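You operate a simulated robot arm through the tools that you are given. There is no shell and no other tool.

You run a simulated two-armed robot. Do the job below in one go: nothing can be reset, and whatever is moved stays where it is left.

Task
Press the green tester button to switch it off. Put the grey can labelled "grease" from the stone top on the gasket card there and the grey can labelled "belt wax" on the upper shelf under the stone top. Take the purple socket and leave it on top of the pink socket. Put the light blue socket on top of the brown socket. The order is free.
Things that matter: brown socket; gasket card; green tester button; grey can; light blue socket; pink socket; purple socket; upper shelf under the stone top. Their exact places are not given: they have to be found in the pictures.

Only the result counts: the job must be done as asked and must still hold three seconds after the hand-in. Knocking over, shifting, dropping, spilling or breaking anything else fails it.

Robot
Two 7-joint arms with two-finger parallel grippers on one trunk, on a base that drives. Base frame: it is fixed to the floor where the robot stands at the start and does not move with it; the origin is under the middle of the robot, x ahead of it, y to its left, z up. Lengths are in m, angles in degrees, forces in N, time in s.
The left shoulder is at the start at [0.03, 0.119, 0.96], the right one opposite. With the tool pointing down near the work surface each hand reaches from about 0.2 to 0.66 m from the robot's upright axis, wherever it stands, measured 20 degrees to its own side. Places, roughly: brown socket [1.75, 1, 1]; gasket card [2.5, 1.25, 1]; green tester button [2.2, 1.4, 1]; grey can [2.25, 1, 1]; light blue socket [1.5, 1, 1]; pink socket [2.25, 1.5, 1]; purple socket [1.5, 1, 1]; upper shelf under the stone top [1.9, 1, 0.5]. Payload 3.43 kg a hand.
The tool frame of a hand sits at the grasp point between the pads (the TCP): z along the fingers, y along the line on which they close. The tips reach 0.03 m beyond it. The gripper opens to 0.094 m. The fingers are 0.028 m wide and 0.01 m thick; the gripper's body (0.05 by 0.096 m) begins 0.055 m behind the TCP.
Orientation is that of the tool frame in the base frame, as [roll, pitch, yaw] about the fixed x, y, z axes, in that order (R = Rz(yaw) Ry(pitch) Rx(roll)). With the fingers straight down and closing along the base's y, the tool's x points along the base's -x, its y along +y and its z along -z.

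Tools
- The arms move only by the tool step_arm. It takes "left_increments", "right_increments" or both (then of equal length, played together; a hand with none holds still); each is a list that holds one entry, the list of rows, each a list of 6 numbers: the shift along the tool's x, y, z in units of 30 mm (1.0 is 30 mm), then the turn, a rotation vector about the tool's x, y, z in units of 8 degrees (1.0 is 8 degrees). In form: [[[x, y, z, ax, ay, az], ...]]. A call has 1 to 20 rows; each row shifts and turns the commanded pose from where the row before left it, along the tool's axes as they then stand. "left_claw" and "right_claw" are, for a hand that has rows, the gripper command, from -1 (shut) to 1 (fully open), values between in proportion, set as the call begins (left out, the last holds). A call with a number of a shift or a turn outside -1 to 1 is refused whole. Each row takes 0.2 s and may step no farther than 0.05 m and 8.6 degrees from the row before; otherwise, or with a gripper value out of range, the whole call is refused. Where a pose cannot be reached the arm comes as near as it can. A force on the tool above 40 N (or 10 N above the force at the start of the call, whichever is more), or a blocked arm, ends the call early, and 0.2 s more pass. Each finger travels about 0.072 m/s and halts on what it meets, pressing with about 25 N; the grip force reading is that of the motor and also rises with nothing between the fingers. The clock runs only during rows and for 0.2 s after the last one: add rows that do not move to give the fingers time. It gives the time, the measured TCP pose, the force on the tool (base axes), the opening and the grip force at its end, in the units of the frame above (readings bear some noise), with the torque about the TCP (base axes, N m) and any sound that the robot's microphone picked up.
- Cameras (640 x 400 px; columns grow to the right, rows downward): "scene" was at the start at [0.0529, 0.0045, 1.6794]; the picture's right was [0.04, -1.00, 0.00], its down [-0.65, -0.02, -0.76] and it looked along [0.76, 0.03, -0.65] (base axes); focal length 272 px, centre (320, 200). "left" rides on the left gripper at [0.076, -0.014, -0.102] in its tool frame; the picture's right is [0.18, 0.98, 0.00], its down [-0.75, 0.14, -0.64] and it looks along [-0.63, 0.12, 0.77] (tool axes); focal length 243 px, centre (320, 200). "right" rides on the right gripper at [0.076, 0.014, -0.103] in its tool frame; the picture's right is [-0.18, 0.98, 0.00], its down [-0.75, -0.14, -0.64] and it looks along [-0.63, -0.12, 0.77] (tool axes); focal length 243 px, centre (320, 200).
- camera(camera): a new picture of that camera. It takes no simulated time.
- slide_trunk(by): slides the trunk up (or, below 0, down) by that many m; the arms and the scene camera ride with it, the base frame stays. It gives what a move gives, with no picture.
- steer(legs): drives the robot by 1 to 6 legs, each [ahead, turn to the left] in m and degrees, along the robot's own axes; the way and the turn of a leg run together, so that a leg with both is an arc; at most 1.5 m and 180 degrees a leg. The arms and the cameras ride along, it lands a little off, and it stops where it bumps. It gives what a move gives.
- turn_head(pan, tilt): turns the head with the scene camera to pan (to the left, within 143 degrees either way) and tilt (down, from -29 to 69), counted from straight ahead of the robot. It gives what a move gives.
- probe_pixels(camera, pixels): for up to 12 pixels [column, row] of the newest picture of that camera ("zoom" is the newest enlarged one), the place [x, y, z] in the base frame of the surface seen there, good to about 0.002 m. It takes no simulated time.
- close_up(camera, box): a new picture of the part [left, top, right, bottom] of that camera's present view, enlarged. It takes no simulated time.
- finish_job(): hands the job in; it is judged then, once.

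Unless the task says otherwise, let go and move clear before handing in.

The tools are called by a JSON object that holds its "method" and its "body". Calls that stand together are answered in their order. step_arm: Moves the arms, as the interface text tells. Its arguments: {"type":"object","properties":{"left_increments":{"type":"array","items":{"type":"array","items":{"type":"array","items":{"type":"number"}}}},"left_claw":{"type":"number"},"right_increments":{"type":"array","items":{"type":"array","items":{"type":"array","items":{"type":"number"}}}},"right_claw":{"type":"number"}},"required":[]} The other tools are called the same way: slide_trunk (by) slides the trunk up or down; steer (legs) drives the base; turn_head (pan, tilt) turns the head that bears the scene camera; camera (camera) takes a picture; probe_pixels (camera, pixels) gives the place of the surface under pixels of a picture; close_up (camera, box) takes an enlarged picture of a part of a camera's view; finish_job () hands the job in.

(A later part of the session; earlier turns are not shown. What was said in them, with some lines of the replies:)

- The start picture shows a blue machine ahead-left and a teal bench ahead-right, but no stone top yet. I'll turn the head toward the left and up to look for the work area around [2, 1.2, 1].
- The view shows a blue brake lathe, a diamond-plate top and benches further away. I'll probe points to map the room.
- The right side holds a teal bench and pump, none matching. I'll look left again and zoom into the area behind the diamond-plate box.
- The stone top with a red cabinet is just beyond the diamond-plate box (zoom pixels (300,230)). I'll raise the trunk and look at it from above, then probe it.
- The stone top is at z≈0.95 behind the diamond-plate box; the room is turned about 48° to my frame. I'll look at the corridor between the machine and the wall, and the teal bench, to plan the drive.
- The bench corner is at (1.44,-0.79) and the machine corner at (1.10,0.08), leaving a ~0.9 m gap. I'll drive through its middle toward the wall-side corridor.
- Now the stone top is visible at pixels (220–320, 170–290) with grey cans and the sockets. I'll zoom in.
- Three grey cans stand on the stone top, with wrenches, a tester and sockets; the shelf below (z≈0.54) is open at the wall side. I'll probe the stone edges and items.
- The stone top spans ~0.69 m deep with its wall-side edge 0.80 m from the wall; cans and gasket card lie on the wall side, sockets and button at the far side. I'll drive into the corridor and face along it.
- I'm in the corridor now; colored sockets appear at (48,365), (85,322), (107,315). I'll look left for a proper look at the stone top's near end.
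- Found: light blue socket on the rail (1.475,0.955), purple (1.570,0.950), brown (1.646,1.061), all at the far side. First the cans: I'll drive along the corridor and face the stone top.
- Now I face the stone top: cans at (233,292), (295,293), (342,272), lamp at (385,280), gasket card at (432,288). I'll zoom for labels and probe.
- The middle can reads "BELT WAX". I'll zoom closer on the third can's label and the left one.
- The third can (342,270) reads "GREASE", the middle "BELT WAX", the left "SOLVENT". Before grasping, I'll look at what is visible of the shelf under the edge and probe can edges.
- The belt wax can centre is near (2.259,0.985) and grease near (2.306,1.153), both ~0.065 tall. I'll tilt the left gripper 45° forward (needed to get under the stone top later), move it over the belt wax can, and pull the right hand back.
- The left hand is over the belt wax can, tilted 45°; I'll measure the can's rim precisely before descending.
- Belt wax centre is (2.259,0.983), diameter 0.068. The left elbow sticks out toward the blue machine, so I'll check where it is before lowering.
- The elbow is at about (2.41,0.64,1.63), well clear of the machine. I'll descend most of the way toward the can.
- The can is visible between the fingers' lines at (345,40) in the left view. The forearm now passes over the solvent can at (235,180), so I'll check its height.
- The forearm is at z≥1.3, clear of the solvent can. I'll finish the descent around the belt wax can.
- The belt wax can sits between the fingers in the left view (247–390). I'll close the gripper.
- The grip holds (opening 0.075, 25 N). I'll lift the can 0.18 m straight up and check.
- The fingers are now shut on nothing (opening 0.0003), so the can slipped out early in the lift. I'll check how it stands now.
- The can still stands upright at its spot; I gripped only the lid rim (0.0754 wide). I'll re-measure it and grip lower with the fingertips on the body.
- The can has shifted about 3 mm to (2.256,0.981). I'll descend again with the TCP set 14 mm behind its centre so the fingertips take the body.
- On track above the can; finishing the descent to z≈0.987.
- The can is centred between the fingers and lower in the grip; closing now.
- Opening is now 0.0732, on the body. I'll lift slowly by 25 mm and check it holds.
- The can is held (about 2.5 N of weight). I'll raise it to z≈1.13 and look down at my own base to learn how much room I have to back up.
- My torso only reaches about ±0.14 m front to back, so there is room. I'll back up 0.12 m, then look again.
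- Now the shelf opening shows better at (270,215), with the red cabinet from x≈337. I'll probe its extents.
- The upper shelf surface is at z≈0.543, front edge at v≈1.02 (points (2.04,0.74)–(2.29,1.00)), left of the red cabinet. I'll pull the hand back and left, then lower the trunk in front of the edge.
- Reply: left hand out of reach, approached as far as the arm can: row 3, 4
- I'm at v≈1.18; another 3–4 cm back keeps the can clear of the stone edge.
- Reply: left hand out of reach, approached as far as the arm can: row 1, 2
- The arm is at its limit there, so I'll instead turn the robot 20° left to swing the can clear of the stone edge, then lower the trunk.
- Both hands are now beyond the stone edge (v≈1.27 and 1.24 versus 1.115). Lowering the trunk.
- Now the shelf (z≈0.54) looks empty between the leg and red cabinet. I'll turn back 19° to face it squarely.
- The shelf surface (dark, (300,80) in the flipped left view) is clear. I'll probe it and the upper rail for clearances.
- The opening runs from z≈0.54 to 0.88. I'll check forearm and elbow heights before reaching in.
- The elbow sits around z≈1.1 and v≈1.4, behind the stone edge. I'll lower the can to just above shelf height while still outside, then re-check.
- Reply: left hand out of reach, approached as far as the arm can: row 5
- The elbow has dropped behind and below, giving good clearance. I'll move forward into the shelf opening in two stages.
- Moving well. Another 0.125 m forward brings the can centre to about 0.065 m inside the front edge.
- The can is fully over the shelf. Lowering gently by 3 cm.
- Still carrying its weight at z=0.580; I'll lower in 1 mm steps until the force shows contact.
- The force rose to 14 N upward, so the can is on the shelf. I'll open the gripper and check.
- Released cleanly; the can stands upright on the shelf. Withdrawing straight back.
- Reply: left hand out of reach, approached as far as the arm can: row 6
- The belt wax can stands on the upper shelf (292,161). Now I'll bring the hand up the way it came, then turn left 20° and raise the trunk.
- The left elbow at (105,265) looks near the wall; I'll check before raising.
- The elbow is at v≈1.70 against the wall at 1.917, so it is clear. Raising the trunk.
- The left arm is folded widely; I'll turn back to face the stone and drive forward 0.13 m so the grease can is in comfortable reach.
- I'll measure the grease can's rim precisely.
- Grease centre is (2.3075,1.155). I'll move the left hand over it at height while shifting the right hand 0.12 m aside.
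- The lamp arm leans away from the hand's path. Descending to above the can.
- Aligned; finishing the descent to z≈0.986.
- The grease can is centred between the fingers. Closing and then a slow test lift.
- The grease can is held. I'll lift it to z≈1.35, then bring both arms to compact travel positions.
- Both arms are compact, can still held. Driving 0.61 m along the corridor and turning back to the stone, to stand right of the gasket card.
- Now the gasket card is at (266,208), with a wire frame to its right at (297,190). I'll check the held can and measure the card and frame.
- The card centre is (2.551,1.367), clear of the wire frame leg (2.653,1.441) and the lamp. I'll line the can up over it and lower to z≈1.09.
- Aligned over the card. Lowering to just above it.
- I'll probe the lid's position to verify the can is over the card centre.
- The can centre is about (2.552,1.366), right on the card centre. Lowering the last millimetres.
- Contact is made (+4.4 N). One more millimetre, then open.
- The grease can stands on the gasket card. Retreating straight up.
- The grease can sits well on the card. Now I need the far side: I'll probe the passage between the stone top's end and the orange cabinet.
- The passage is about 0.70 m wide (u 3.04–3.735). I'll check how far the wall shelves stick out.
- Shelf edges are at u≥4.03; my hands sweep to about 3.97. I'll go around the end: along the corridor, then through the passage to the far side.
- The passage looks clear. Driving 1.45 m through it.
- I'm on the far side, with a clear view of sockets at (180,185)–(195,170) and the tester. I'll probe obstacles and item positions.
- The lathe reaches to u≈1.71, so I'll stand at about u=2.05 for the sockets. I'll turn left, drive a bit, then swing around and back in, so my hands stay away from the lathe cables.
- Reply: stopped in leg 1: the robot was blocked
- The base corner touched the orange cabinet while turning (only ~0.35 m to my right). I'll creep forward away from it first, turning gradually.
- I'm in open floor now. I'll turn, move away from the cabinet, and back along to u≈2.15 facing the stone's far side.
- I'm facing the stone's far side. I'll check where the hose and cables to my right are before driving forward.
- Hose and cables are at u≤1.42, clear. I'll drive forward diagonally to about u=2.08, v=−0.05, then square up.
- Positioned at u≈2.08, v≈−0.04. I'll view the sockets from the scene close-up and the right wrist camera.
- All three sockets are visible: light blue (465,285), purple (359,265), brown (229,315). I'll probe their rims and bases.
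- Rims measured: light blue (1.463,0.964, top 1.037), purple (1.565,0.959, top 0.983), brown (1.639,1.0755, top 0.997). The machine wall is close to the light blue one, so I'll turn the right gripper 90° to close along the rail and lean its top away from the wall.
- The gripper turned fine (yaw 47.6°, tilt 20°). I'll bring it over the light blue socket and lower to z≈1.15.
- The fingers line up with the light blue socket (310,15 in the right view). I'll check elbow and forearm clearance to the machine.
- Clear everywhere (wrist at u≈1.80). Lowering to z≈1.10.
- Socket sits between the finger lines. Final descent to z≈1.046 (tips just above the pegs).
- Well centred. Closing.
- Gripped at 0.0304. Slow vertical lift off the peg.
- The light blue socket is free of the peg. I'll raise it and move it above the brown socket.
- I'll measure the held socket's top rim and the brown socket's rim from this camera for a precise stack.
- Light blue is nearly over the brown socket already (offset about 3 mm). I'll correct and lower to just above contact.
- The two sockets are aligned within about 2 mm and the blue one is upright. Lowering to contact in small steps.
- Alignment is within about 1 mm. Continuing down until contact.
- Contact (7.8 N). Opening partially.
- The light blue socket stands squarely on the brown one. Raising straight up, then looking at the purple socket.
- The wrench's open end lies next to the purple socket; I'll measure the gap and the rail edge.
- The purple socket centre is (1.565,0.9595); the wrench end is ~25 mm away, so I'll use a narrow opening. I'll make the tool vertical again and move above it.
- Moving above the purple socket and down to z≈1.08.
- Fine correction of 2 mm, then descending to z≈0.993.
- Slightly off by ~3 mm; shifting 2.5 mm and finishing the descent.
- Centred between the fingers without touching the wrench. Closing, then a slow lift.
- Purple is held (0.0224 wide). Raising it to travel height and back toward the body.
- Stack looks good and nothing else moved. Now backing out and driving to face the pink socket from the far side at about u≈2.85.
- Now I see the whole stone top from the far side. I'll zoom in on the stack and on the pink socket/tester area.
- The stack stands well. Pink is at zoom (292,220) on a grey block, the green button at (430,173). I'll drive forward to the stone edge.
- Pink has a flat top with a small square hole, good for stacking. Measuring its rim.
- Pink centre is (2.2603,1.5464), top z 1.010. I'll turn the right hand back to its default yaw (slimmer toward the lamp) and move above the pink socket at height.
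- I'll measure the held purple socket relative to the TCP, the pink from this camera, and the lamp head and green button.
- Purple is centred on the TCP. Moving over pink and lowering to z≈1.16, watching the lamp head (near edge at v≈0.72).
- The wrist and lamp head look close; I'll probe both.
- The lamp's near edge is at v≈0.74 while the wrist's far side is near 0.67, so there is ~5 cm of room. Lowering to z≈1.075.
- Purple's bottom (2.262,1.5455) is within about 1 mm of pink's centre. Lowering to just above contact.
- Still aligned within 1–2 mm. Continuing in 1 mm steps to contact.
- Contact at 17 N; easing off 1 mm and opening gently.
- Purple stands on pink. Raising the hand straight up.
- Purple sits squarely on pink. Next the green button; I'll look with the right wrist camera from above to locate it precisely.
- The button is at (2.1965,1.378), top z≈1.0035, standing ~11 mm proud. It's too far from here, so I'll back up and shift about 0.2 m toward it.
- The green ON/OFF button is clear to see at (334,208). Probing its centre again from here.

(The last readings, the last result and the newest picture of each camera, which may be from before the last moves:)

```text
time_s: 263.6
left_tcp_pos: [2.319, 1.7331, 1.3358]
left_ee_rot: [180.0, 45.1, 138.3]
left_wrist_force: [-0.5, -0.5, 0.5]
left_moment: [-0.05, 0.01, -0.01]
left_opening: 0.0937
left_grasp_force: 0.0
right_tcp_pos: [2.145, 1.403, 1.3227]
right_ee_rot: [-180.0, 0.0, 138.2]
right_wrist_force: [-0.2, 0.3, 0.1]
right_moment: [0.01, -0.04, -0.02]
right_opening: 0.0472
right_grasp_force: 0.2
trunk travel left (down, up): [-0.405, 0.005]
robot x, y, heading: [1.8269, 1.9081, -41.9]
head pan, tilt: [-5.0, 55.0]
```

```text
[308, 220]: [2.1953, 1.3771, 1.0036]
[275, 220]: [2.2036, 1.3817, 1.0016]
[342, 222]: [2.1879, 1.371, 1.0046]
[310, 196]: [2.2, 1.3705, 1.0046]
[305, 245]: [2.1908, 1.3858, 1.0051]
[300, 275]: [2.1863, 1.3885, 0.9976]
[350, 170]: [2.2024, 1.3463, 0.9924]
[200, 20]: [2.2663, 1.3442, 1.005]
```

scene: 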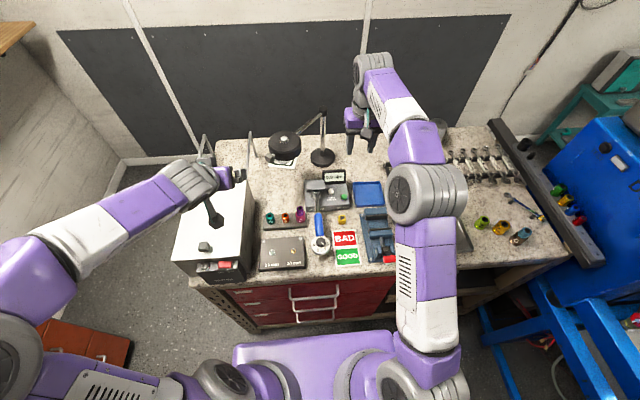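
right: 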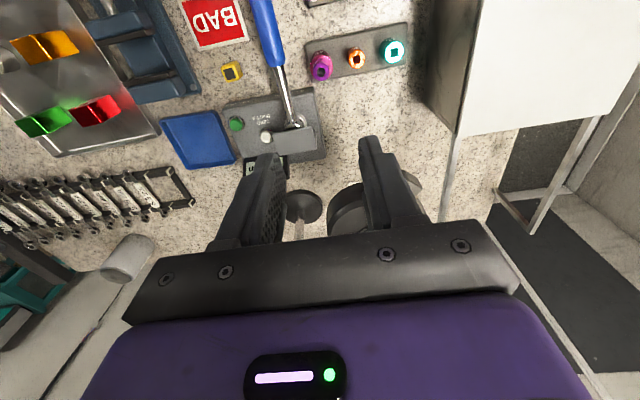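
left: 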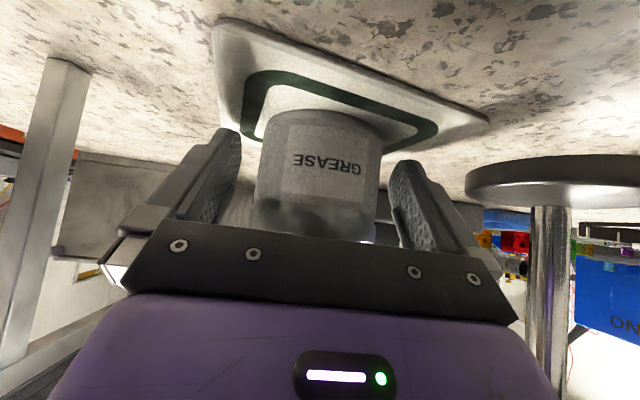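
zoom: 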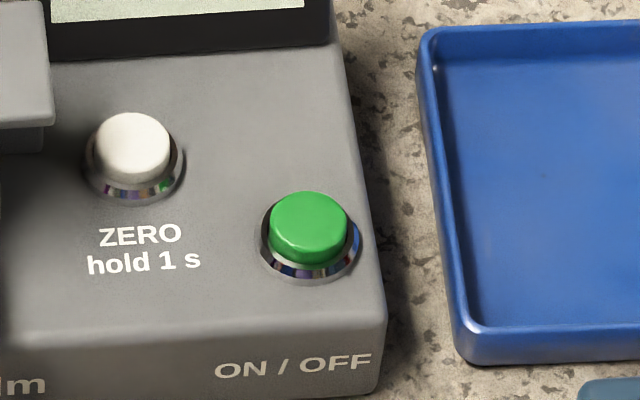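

Moving the closed right fingers above the button and down to z≈1.07 (tips at 1.04).

{"method": "step_arm", "body": {"right_increments": [[[-0.46, 0.12, 0, 0, 0, 0], [-0.46, 0.12, 0, 0, 0, 0], [-0.46, 0.12, 0, 0, 0, 0], [-0.457, 0.12, 0, 0, 0, 0], [0, 0, 0.9, 0, 0, 0], [0, 0, 0.9, 0, 0, 0], [0, 0, 0.9, 0, 0, 0], [0, 0, 0.9, 0, 0, 0], [0, 0, 0.9, 0, 0, 0], [0, 0, 0.9, 0, 0, 0], [0, 0, 0.9, 0, 0, 0], [0, 0, 0.9, 0, 0, 0], [0, 0, 0.9, 0, 0, 0], [0, 0, 0, 0, 0, 0], [0, 0, 0, 0, 0, 0]]], "right_claw": -1}}

{"method": "camera", "body": {"camera": "right"}}

{"method": "close_up", "body": {"camera": "scene", "box": [260, 120, 440, 250]}}

```text
time_s: 266.8
left_tcp_pos: [2.3201, 1.7332, 1.3343]
left_ee_rot: [180.0, 45.1, 138.3]
left_wrist_force: [-0.2, -0.3, 0.0]
left_moment: [0.01, 0.01, -0.01]
left_opening: 0.094
left_grasp_force: 0.1
right_tcp_pos: [2.175, 1.3889, 1.0778]
right_ee_rot: [180.0, 0.1, 138.2]
right_wrist_force: [0.7, -0.3, -0.8]
right_moment: [0.02, 0.02, -0.02]
right_opening: 0.0003
right_grasp_force: 25.4
right hand out of reach, approached as far as the arm can: row 3, 4
trunk travel left (down, up): [-0.405, 0.005]
robot x, y, heading: [1.8306, 1.9124, -42.1]
head pan, tilt: [-5.0, 55.0]
```

```text
taken
```

right: 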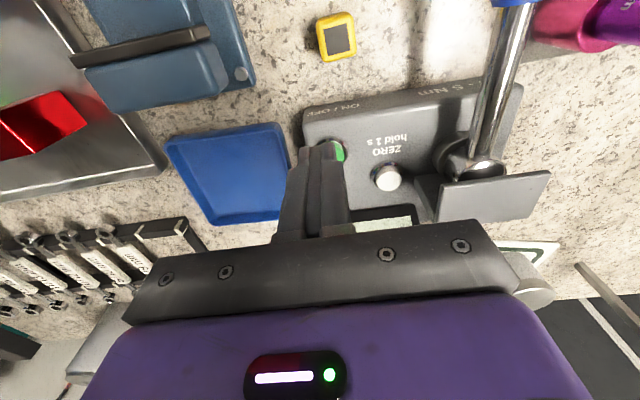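

```text
3.08 times, centred on (350, 185) of scene
```

zoom: 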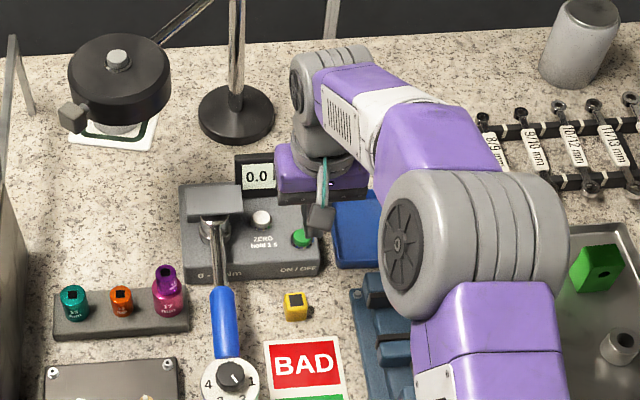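

The hand is ~23 mm short; at this lower height reach may suffice, so I'll try the rest of the shift.

{"method": "step_arm", "body": {"right_increments": [[[-0.39, 0.08, 0, 0, 0, 0], [-0.39, 0.08, 0, 0, 0, 0], [0, 0, 0, 0, 0, 0], [0, 0, 0, 0, 0, 0]]]}}

{"method": "camera", "body": {"camera": "right"}}

```text
time_s: 267.8
left_tcp_pos: [2.3197, 1.7332, 1.3339]
left_ee_rot: [179.9, 45.1, 138.3]
left_wrist_force: [0.3, -0.4, 0.3]
left_moment: [0.01, -0.02, -0.03]
left_opening: 0.0939
left_grasp_force: 0.1
right_tcp_pos: [2.1925, 1.3805, 1.0764]
right_ee_rot: [-180.0, 0.1, 138.1]
right_wrist_force: [-0.2, -0.5, 0.1]
right_moment: [-0.03, -0.01, 0.0]
right_opening: 0.0
right_grasp_force: 24.9
trunk travel left (down, up): [-0.405, 0.005]
robot x, y, heading: [1.8301, 1.9086, -41.9]
head pan, tilt: [-5.0, 55.0]
```

```text
taken
```

right: 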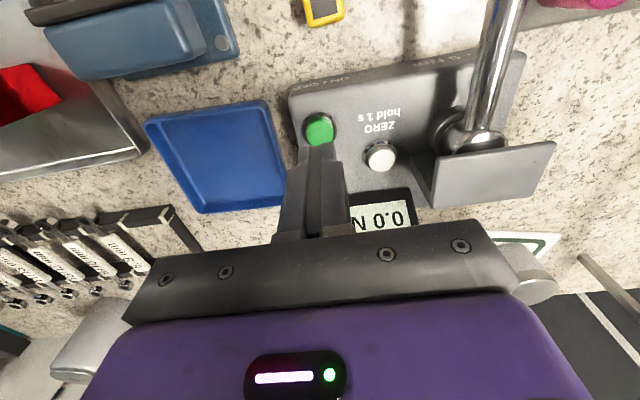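

Fingers line up with the button. Small correction and lowering to ~8 mm above it.

{"method": "step_arm", "body": {"right_increments": [[[-0.14, 0, 0.55, 0, 0, 0], [0, 0, 0.55, 0, 0, 0], [0, 0, 0, 0, 0, 0], [0, 0, 0, 0, 0, 0]]]}}

{"method": "close_up", "body": {"camera": "right", "box": [240, 60, 440, 220]}}

```text
time_s: 268.8
left_tcp_pos: [2.3201, 1.7327, 1.3349]
left_ee_rot: [179.9, 45.0, 138.3]
left_wrist_force: [-0.2, -0.3, 0.6]
left_moment: [-0.01, 0.02, 0.01]
left_opening: 0.0939
left_grasp_force: 0.1
right_tcp_pos: [2.198, 1.3752, 1.0428]
right_ee_rot: [179.9, 0.1, 138.2]
right_wrist_force: [-0.1, 0.5, 0.4]
right_moment: [-0.04, -0.01, 0.01]
right_opening: 0.0
right_grasp_force: 25.1
trunk travel left (down, up): [-0.405, 0.005]
robot x, y, heading: [1.8281, 1.9114, -42.0]
head pan, tilt: [-5.0, 55.0]
```

```text
2.50 times, centred on (340, 140) of right
```

zoom: 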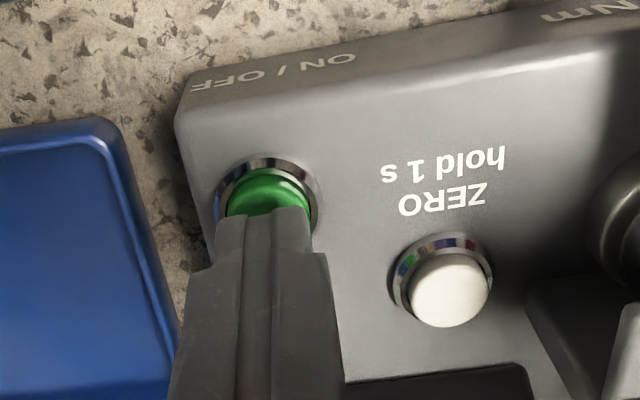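

The tip is centred over the button. Pressing down slowly.

{"method": "step_arm", "body": {"right_increments": [[[0, 0, 0.2, 0, 0, 0], [0, 0, 0.1, 0, 0, 0], [0, 0, 0.05, 0, 0, 0], [0, 0, 0, 0, 0, 0]]]}}

{"method": "close_up", "body": {"camera": "scene", "box": [300, 150, 400, 220]}}

```text
time_s: 269.8
left_tcp_pos: [2.3207, 1.7321, 1.3354]
left_ee_rot: [180.0, 45.1, 138.3]
left_wrist_force: [0.4, 0.0, 0.0]
left_moment: [-0.01, -0.04, 0.01]
left_opening: 0.094
left_grasp_force: 0.1
right_tcp_pos: [2.1985, 1.3744, 1.0353]
right_ee_rot: [-180.0, 0.1, 138.2]
right_wrist_force: [-0.3, 0.3, 0.2]
right_moment: [-0.01, 0.02, 0.0]
right_opening: 0.0
right_grasp_force: 25.2
trunk travel left (down, up): [-0.405, 0.005]
robot x, y, heading: [1.8284, 1.9107, -42.0]
head pan, tilt: [-5.0, 55.0]
```

```text
5.71 times, centred on (350, 185) of scene
```

zoom: 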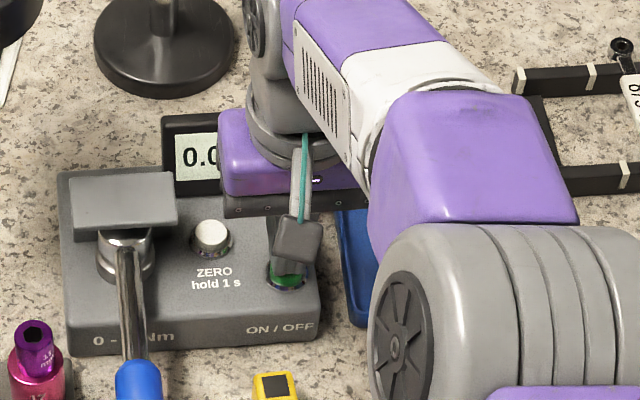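

Just about touching. Pressing in 1.5 mm steps.

{"method": "step_arm", "body": {"right_increments": [[[0, 0, 0.05, 0, 0, 0], [0, 0, 0.05, 0, 0, 0], [0, 0, 0.05, 0, 0, 0], [0, 0, 0, 0, 0, 0]]]}}

{"method": "close_up", "body": {"camera": "scene", "box": [300, 150, 400, 220]}}

```text
time_s: 270.8
left_tcp_pos: [2.3198, 1.7326, 1.3354]
left_ee_rot: [-180.0, 45.1, 138.2]
left_wrist_force: [0.4, -0.4, 0.0]
left_moment: [0.01, 0.02, -0.02]
left_opening: 0.0941
left_grasp_force: 0.1
right_tcp_pos: [2.1996, 1.3753, 1.0286]
right_ee_rot: [-180.0, 0.1, 138.2]
right_wrist_force: [-1.0, -0.1, 1.6]
right_moment: [-0.01, 0.02, -0.02]
right_opening: 0.0003
right_grasp_force: 25.5
trunk travel left (down, up): [-0.405, 0.005]
robot x, y, heading: [1.829, 1.9103, -42.0]
head pan, tilt: [-5.0, 55.0]
heard: click
```

```text
5.71 times, centred on (350, 185) of scene
```

zoom: 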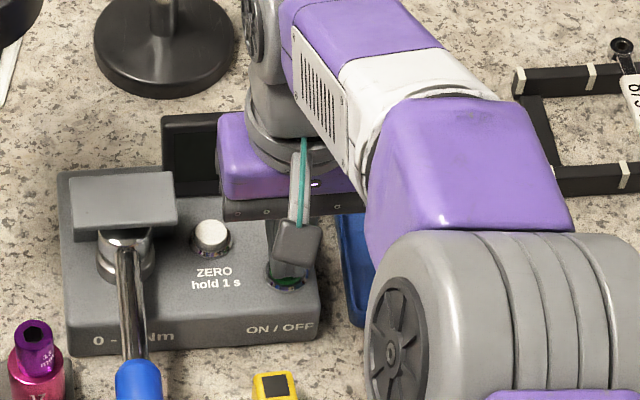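

A click was heard and the display at (190,150) went dark, so the tester is off. Releasing straight up.

{"method": "step_arm", "body": {"right_increments": [[[0, 0, -0.4, 0, 0, 0], [0, 0, -0.8, 0, 0, 0], [0, 0, -0.9, 0, 0, 0], [0, 0, -0.9, 0, 0, 0], [0.2, 0, -0.9, 0, 0, 0], [0.3, 0, -0.9, 0, 0, 0], [0.3, 0, -0.9, 0, 0, 0], [0.3, 0, -0.9, 0, 0, 0], [0.3, 0, -0.9, 0, 0, 0], [0.3, 0, -0.9, 0, 0, 0], [0.3, 0, -0.9, 0, 0, 0], [0, 0, 0, 0, 0, 0]]]}}

{"method": "steer", "body": {"legs": [[-0.4, 0]]}}

{"method": "turn_head", "body": {"pan": 0, "tilt": 42}}

{"method": "camera", "body": {"camera": "scene"}}

{"method": "close_up", "body": {"camera": "scene", "box": [180, 100, 400, 240]}}

{"method": "close_up", "body": {"camera": "scene", "box": [400, 100, 600, 240]}}

```text
time_s: 273.4
left_tcp_pos: [2.3224, 1.7314, 1.3348]
left_ee_rot: [-180.0, 45.0, 138.2]
left_wrist_force: [-0.1, -0.9, -0.6]
left_moment: [0.01, 0.02, 0.02]
left_opening: 0.0942
left_grasp_force: 0.2
right_tcp_pos: [2.1537, 1.4175, 1.3084]
right_ee_rot: [180.0, 0.1, 138.3]
right_wrist_force: [-0.4, 0.4, -0.3]
right_moment: [0.02, 0.03, 0.01]
right_opening: 0.0
right_grasp_force: 25.0
trunk travel left (down, up): [-0.405, 0.005]
robot x, y, heading: [1.8325, 1.9112, -42.0]
head pan, tilt: [-5.0, 55.0]
```

```text
time_s: 275.9
left_tcp_pos: [2.0208, 2.0035, 1.3347]
left_ee_rot: [179.9, 45.0, 138.4]
left_wrist_force: [-1.3, -0.2, -0.4]
left_moment: [-0.01, 0.0, -0.02]
left_opening: 0.0938
left_grasp_force: 0.0
right_tcp_pos: [1.854, 1.6879, 1.3065]
right_ee_rot: [-180.0, 0.1, 138.2]
right_wrist_force: [0.0, -0.3, 0.2]
right_moment: [-0.02, -0.02, 0.0]
right_opening: 0.0001
right_grasp_force: 25.0
trunk travel left (down, up): [-0.405, 0.005]
robot x, y, heading: [1.5286, 2.181, -42.0]
head pan, tilt: [-5.0, 55.0]
```

```text
time_s: 276.7
left_tcp_pos: [2.0199, 2.0044, 1.3357]
left_ee_rot: [180.0, 45.0, 138.5]
left_wrist_force: [-0.4, -0.8, 0.5]
left_moment: [-0.02, 0.0, 0.01]
left_opening: 0.0938
left_grasp_force: 0.1
right_tcp_pos: [1.8539, 1.6879, 1.307]
right_ee_rot: [179.9, 0.1, 138.4]
right_wrist_force: [-0.2, 0.3, -1.2]
right_moment: [0.0, 0.01, 0.04]
right_opening: 0.0002
right_grasp_force: 25.0
trunk travel left (down, up): [-0.405, 0.005]
robot x, y, heading: [1.5308, 2.1809, -41.8]
head pan, tilt: [0.0, 42.0]
```

```text
taken
```

scene: 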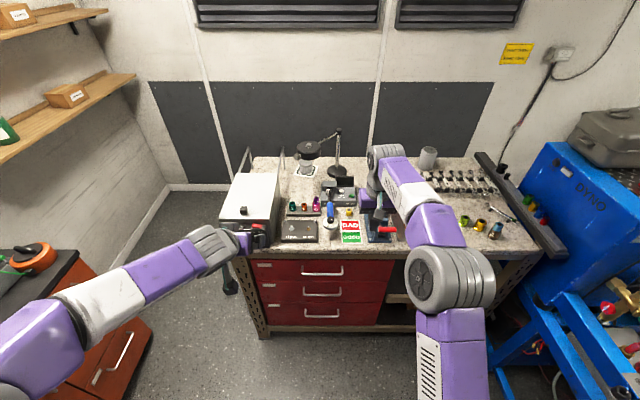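

```text
2.86 times, centred on (290, 170) of scene
```

zoom: 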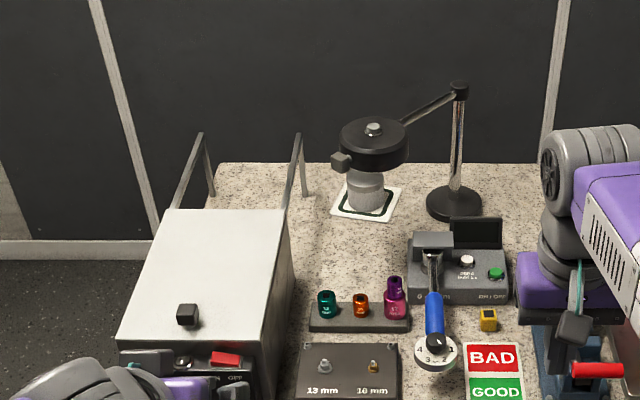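

```text
2.86 times, centred on (500, 170) of scene
```

zoom: 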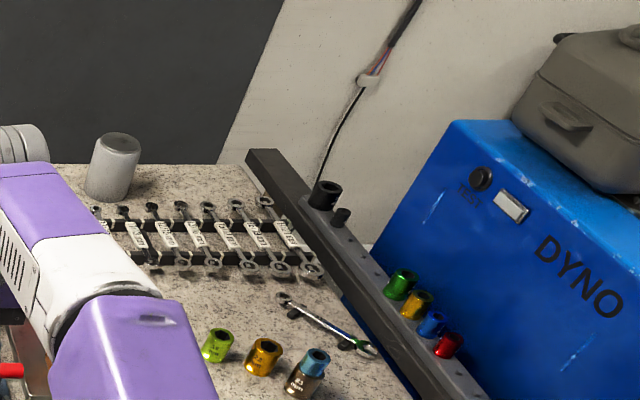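

The last views show everything in place:
- The tester display is dark.
- The grease can is on the gasket card.
- The purple socket is on the pink one.
- The light blue socket is on the brown one.
- The belt wax can was last seen upright on the upper shelf.

Both hands are clear, so I'm handing in.

{"method": "finish_job", "body": {}}

```text
The job is handed in.
```

The job is handed in, with all four parts done:

- **Tester:** I pressed the green ON/OFF button once; it clicked and the display went dark.
- **Cans:** The "grease" can is on the gasket card. The "belt wax" can is on the upper shelf under the stone top, where I last saw it upright before moving to the other side.
- **Purple socket:** It stands on top of the pink socket.
- **Light blue socket:** It stands on top of the brown socket.

Two small mishaps happened along the way:

- **Belt wax can:** It slipped from the gripper on the first try. It stayed upright, shifted about 3 mm, and the second grip held.
- **Orange cabinet:** The robot's base bumped it while turning and stopped. I saw nothing moved or knocked over.
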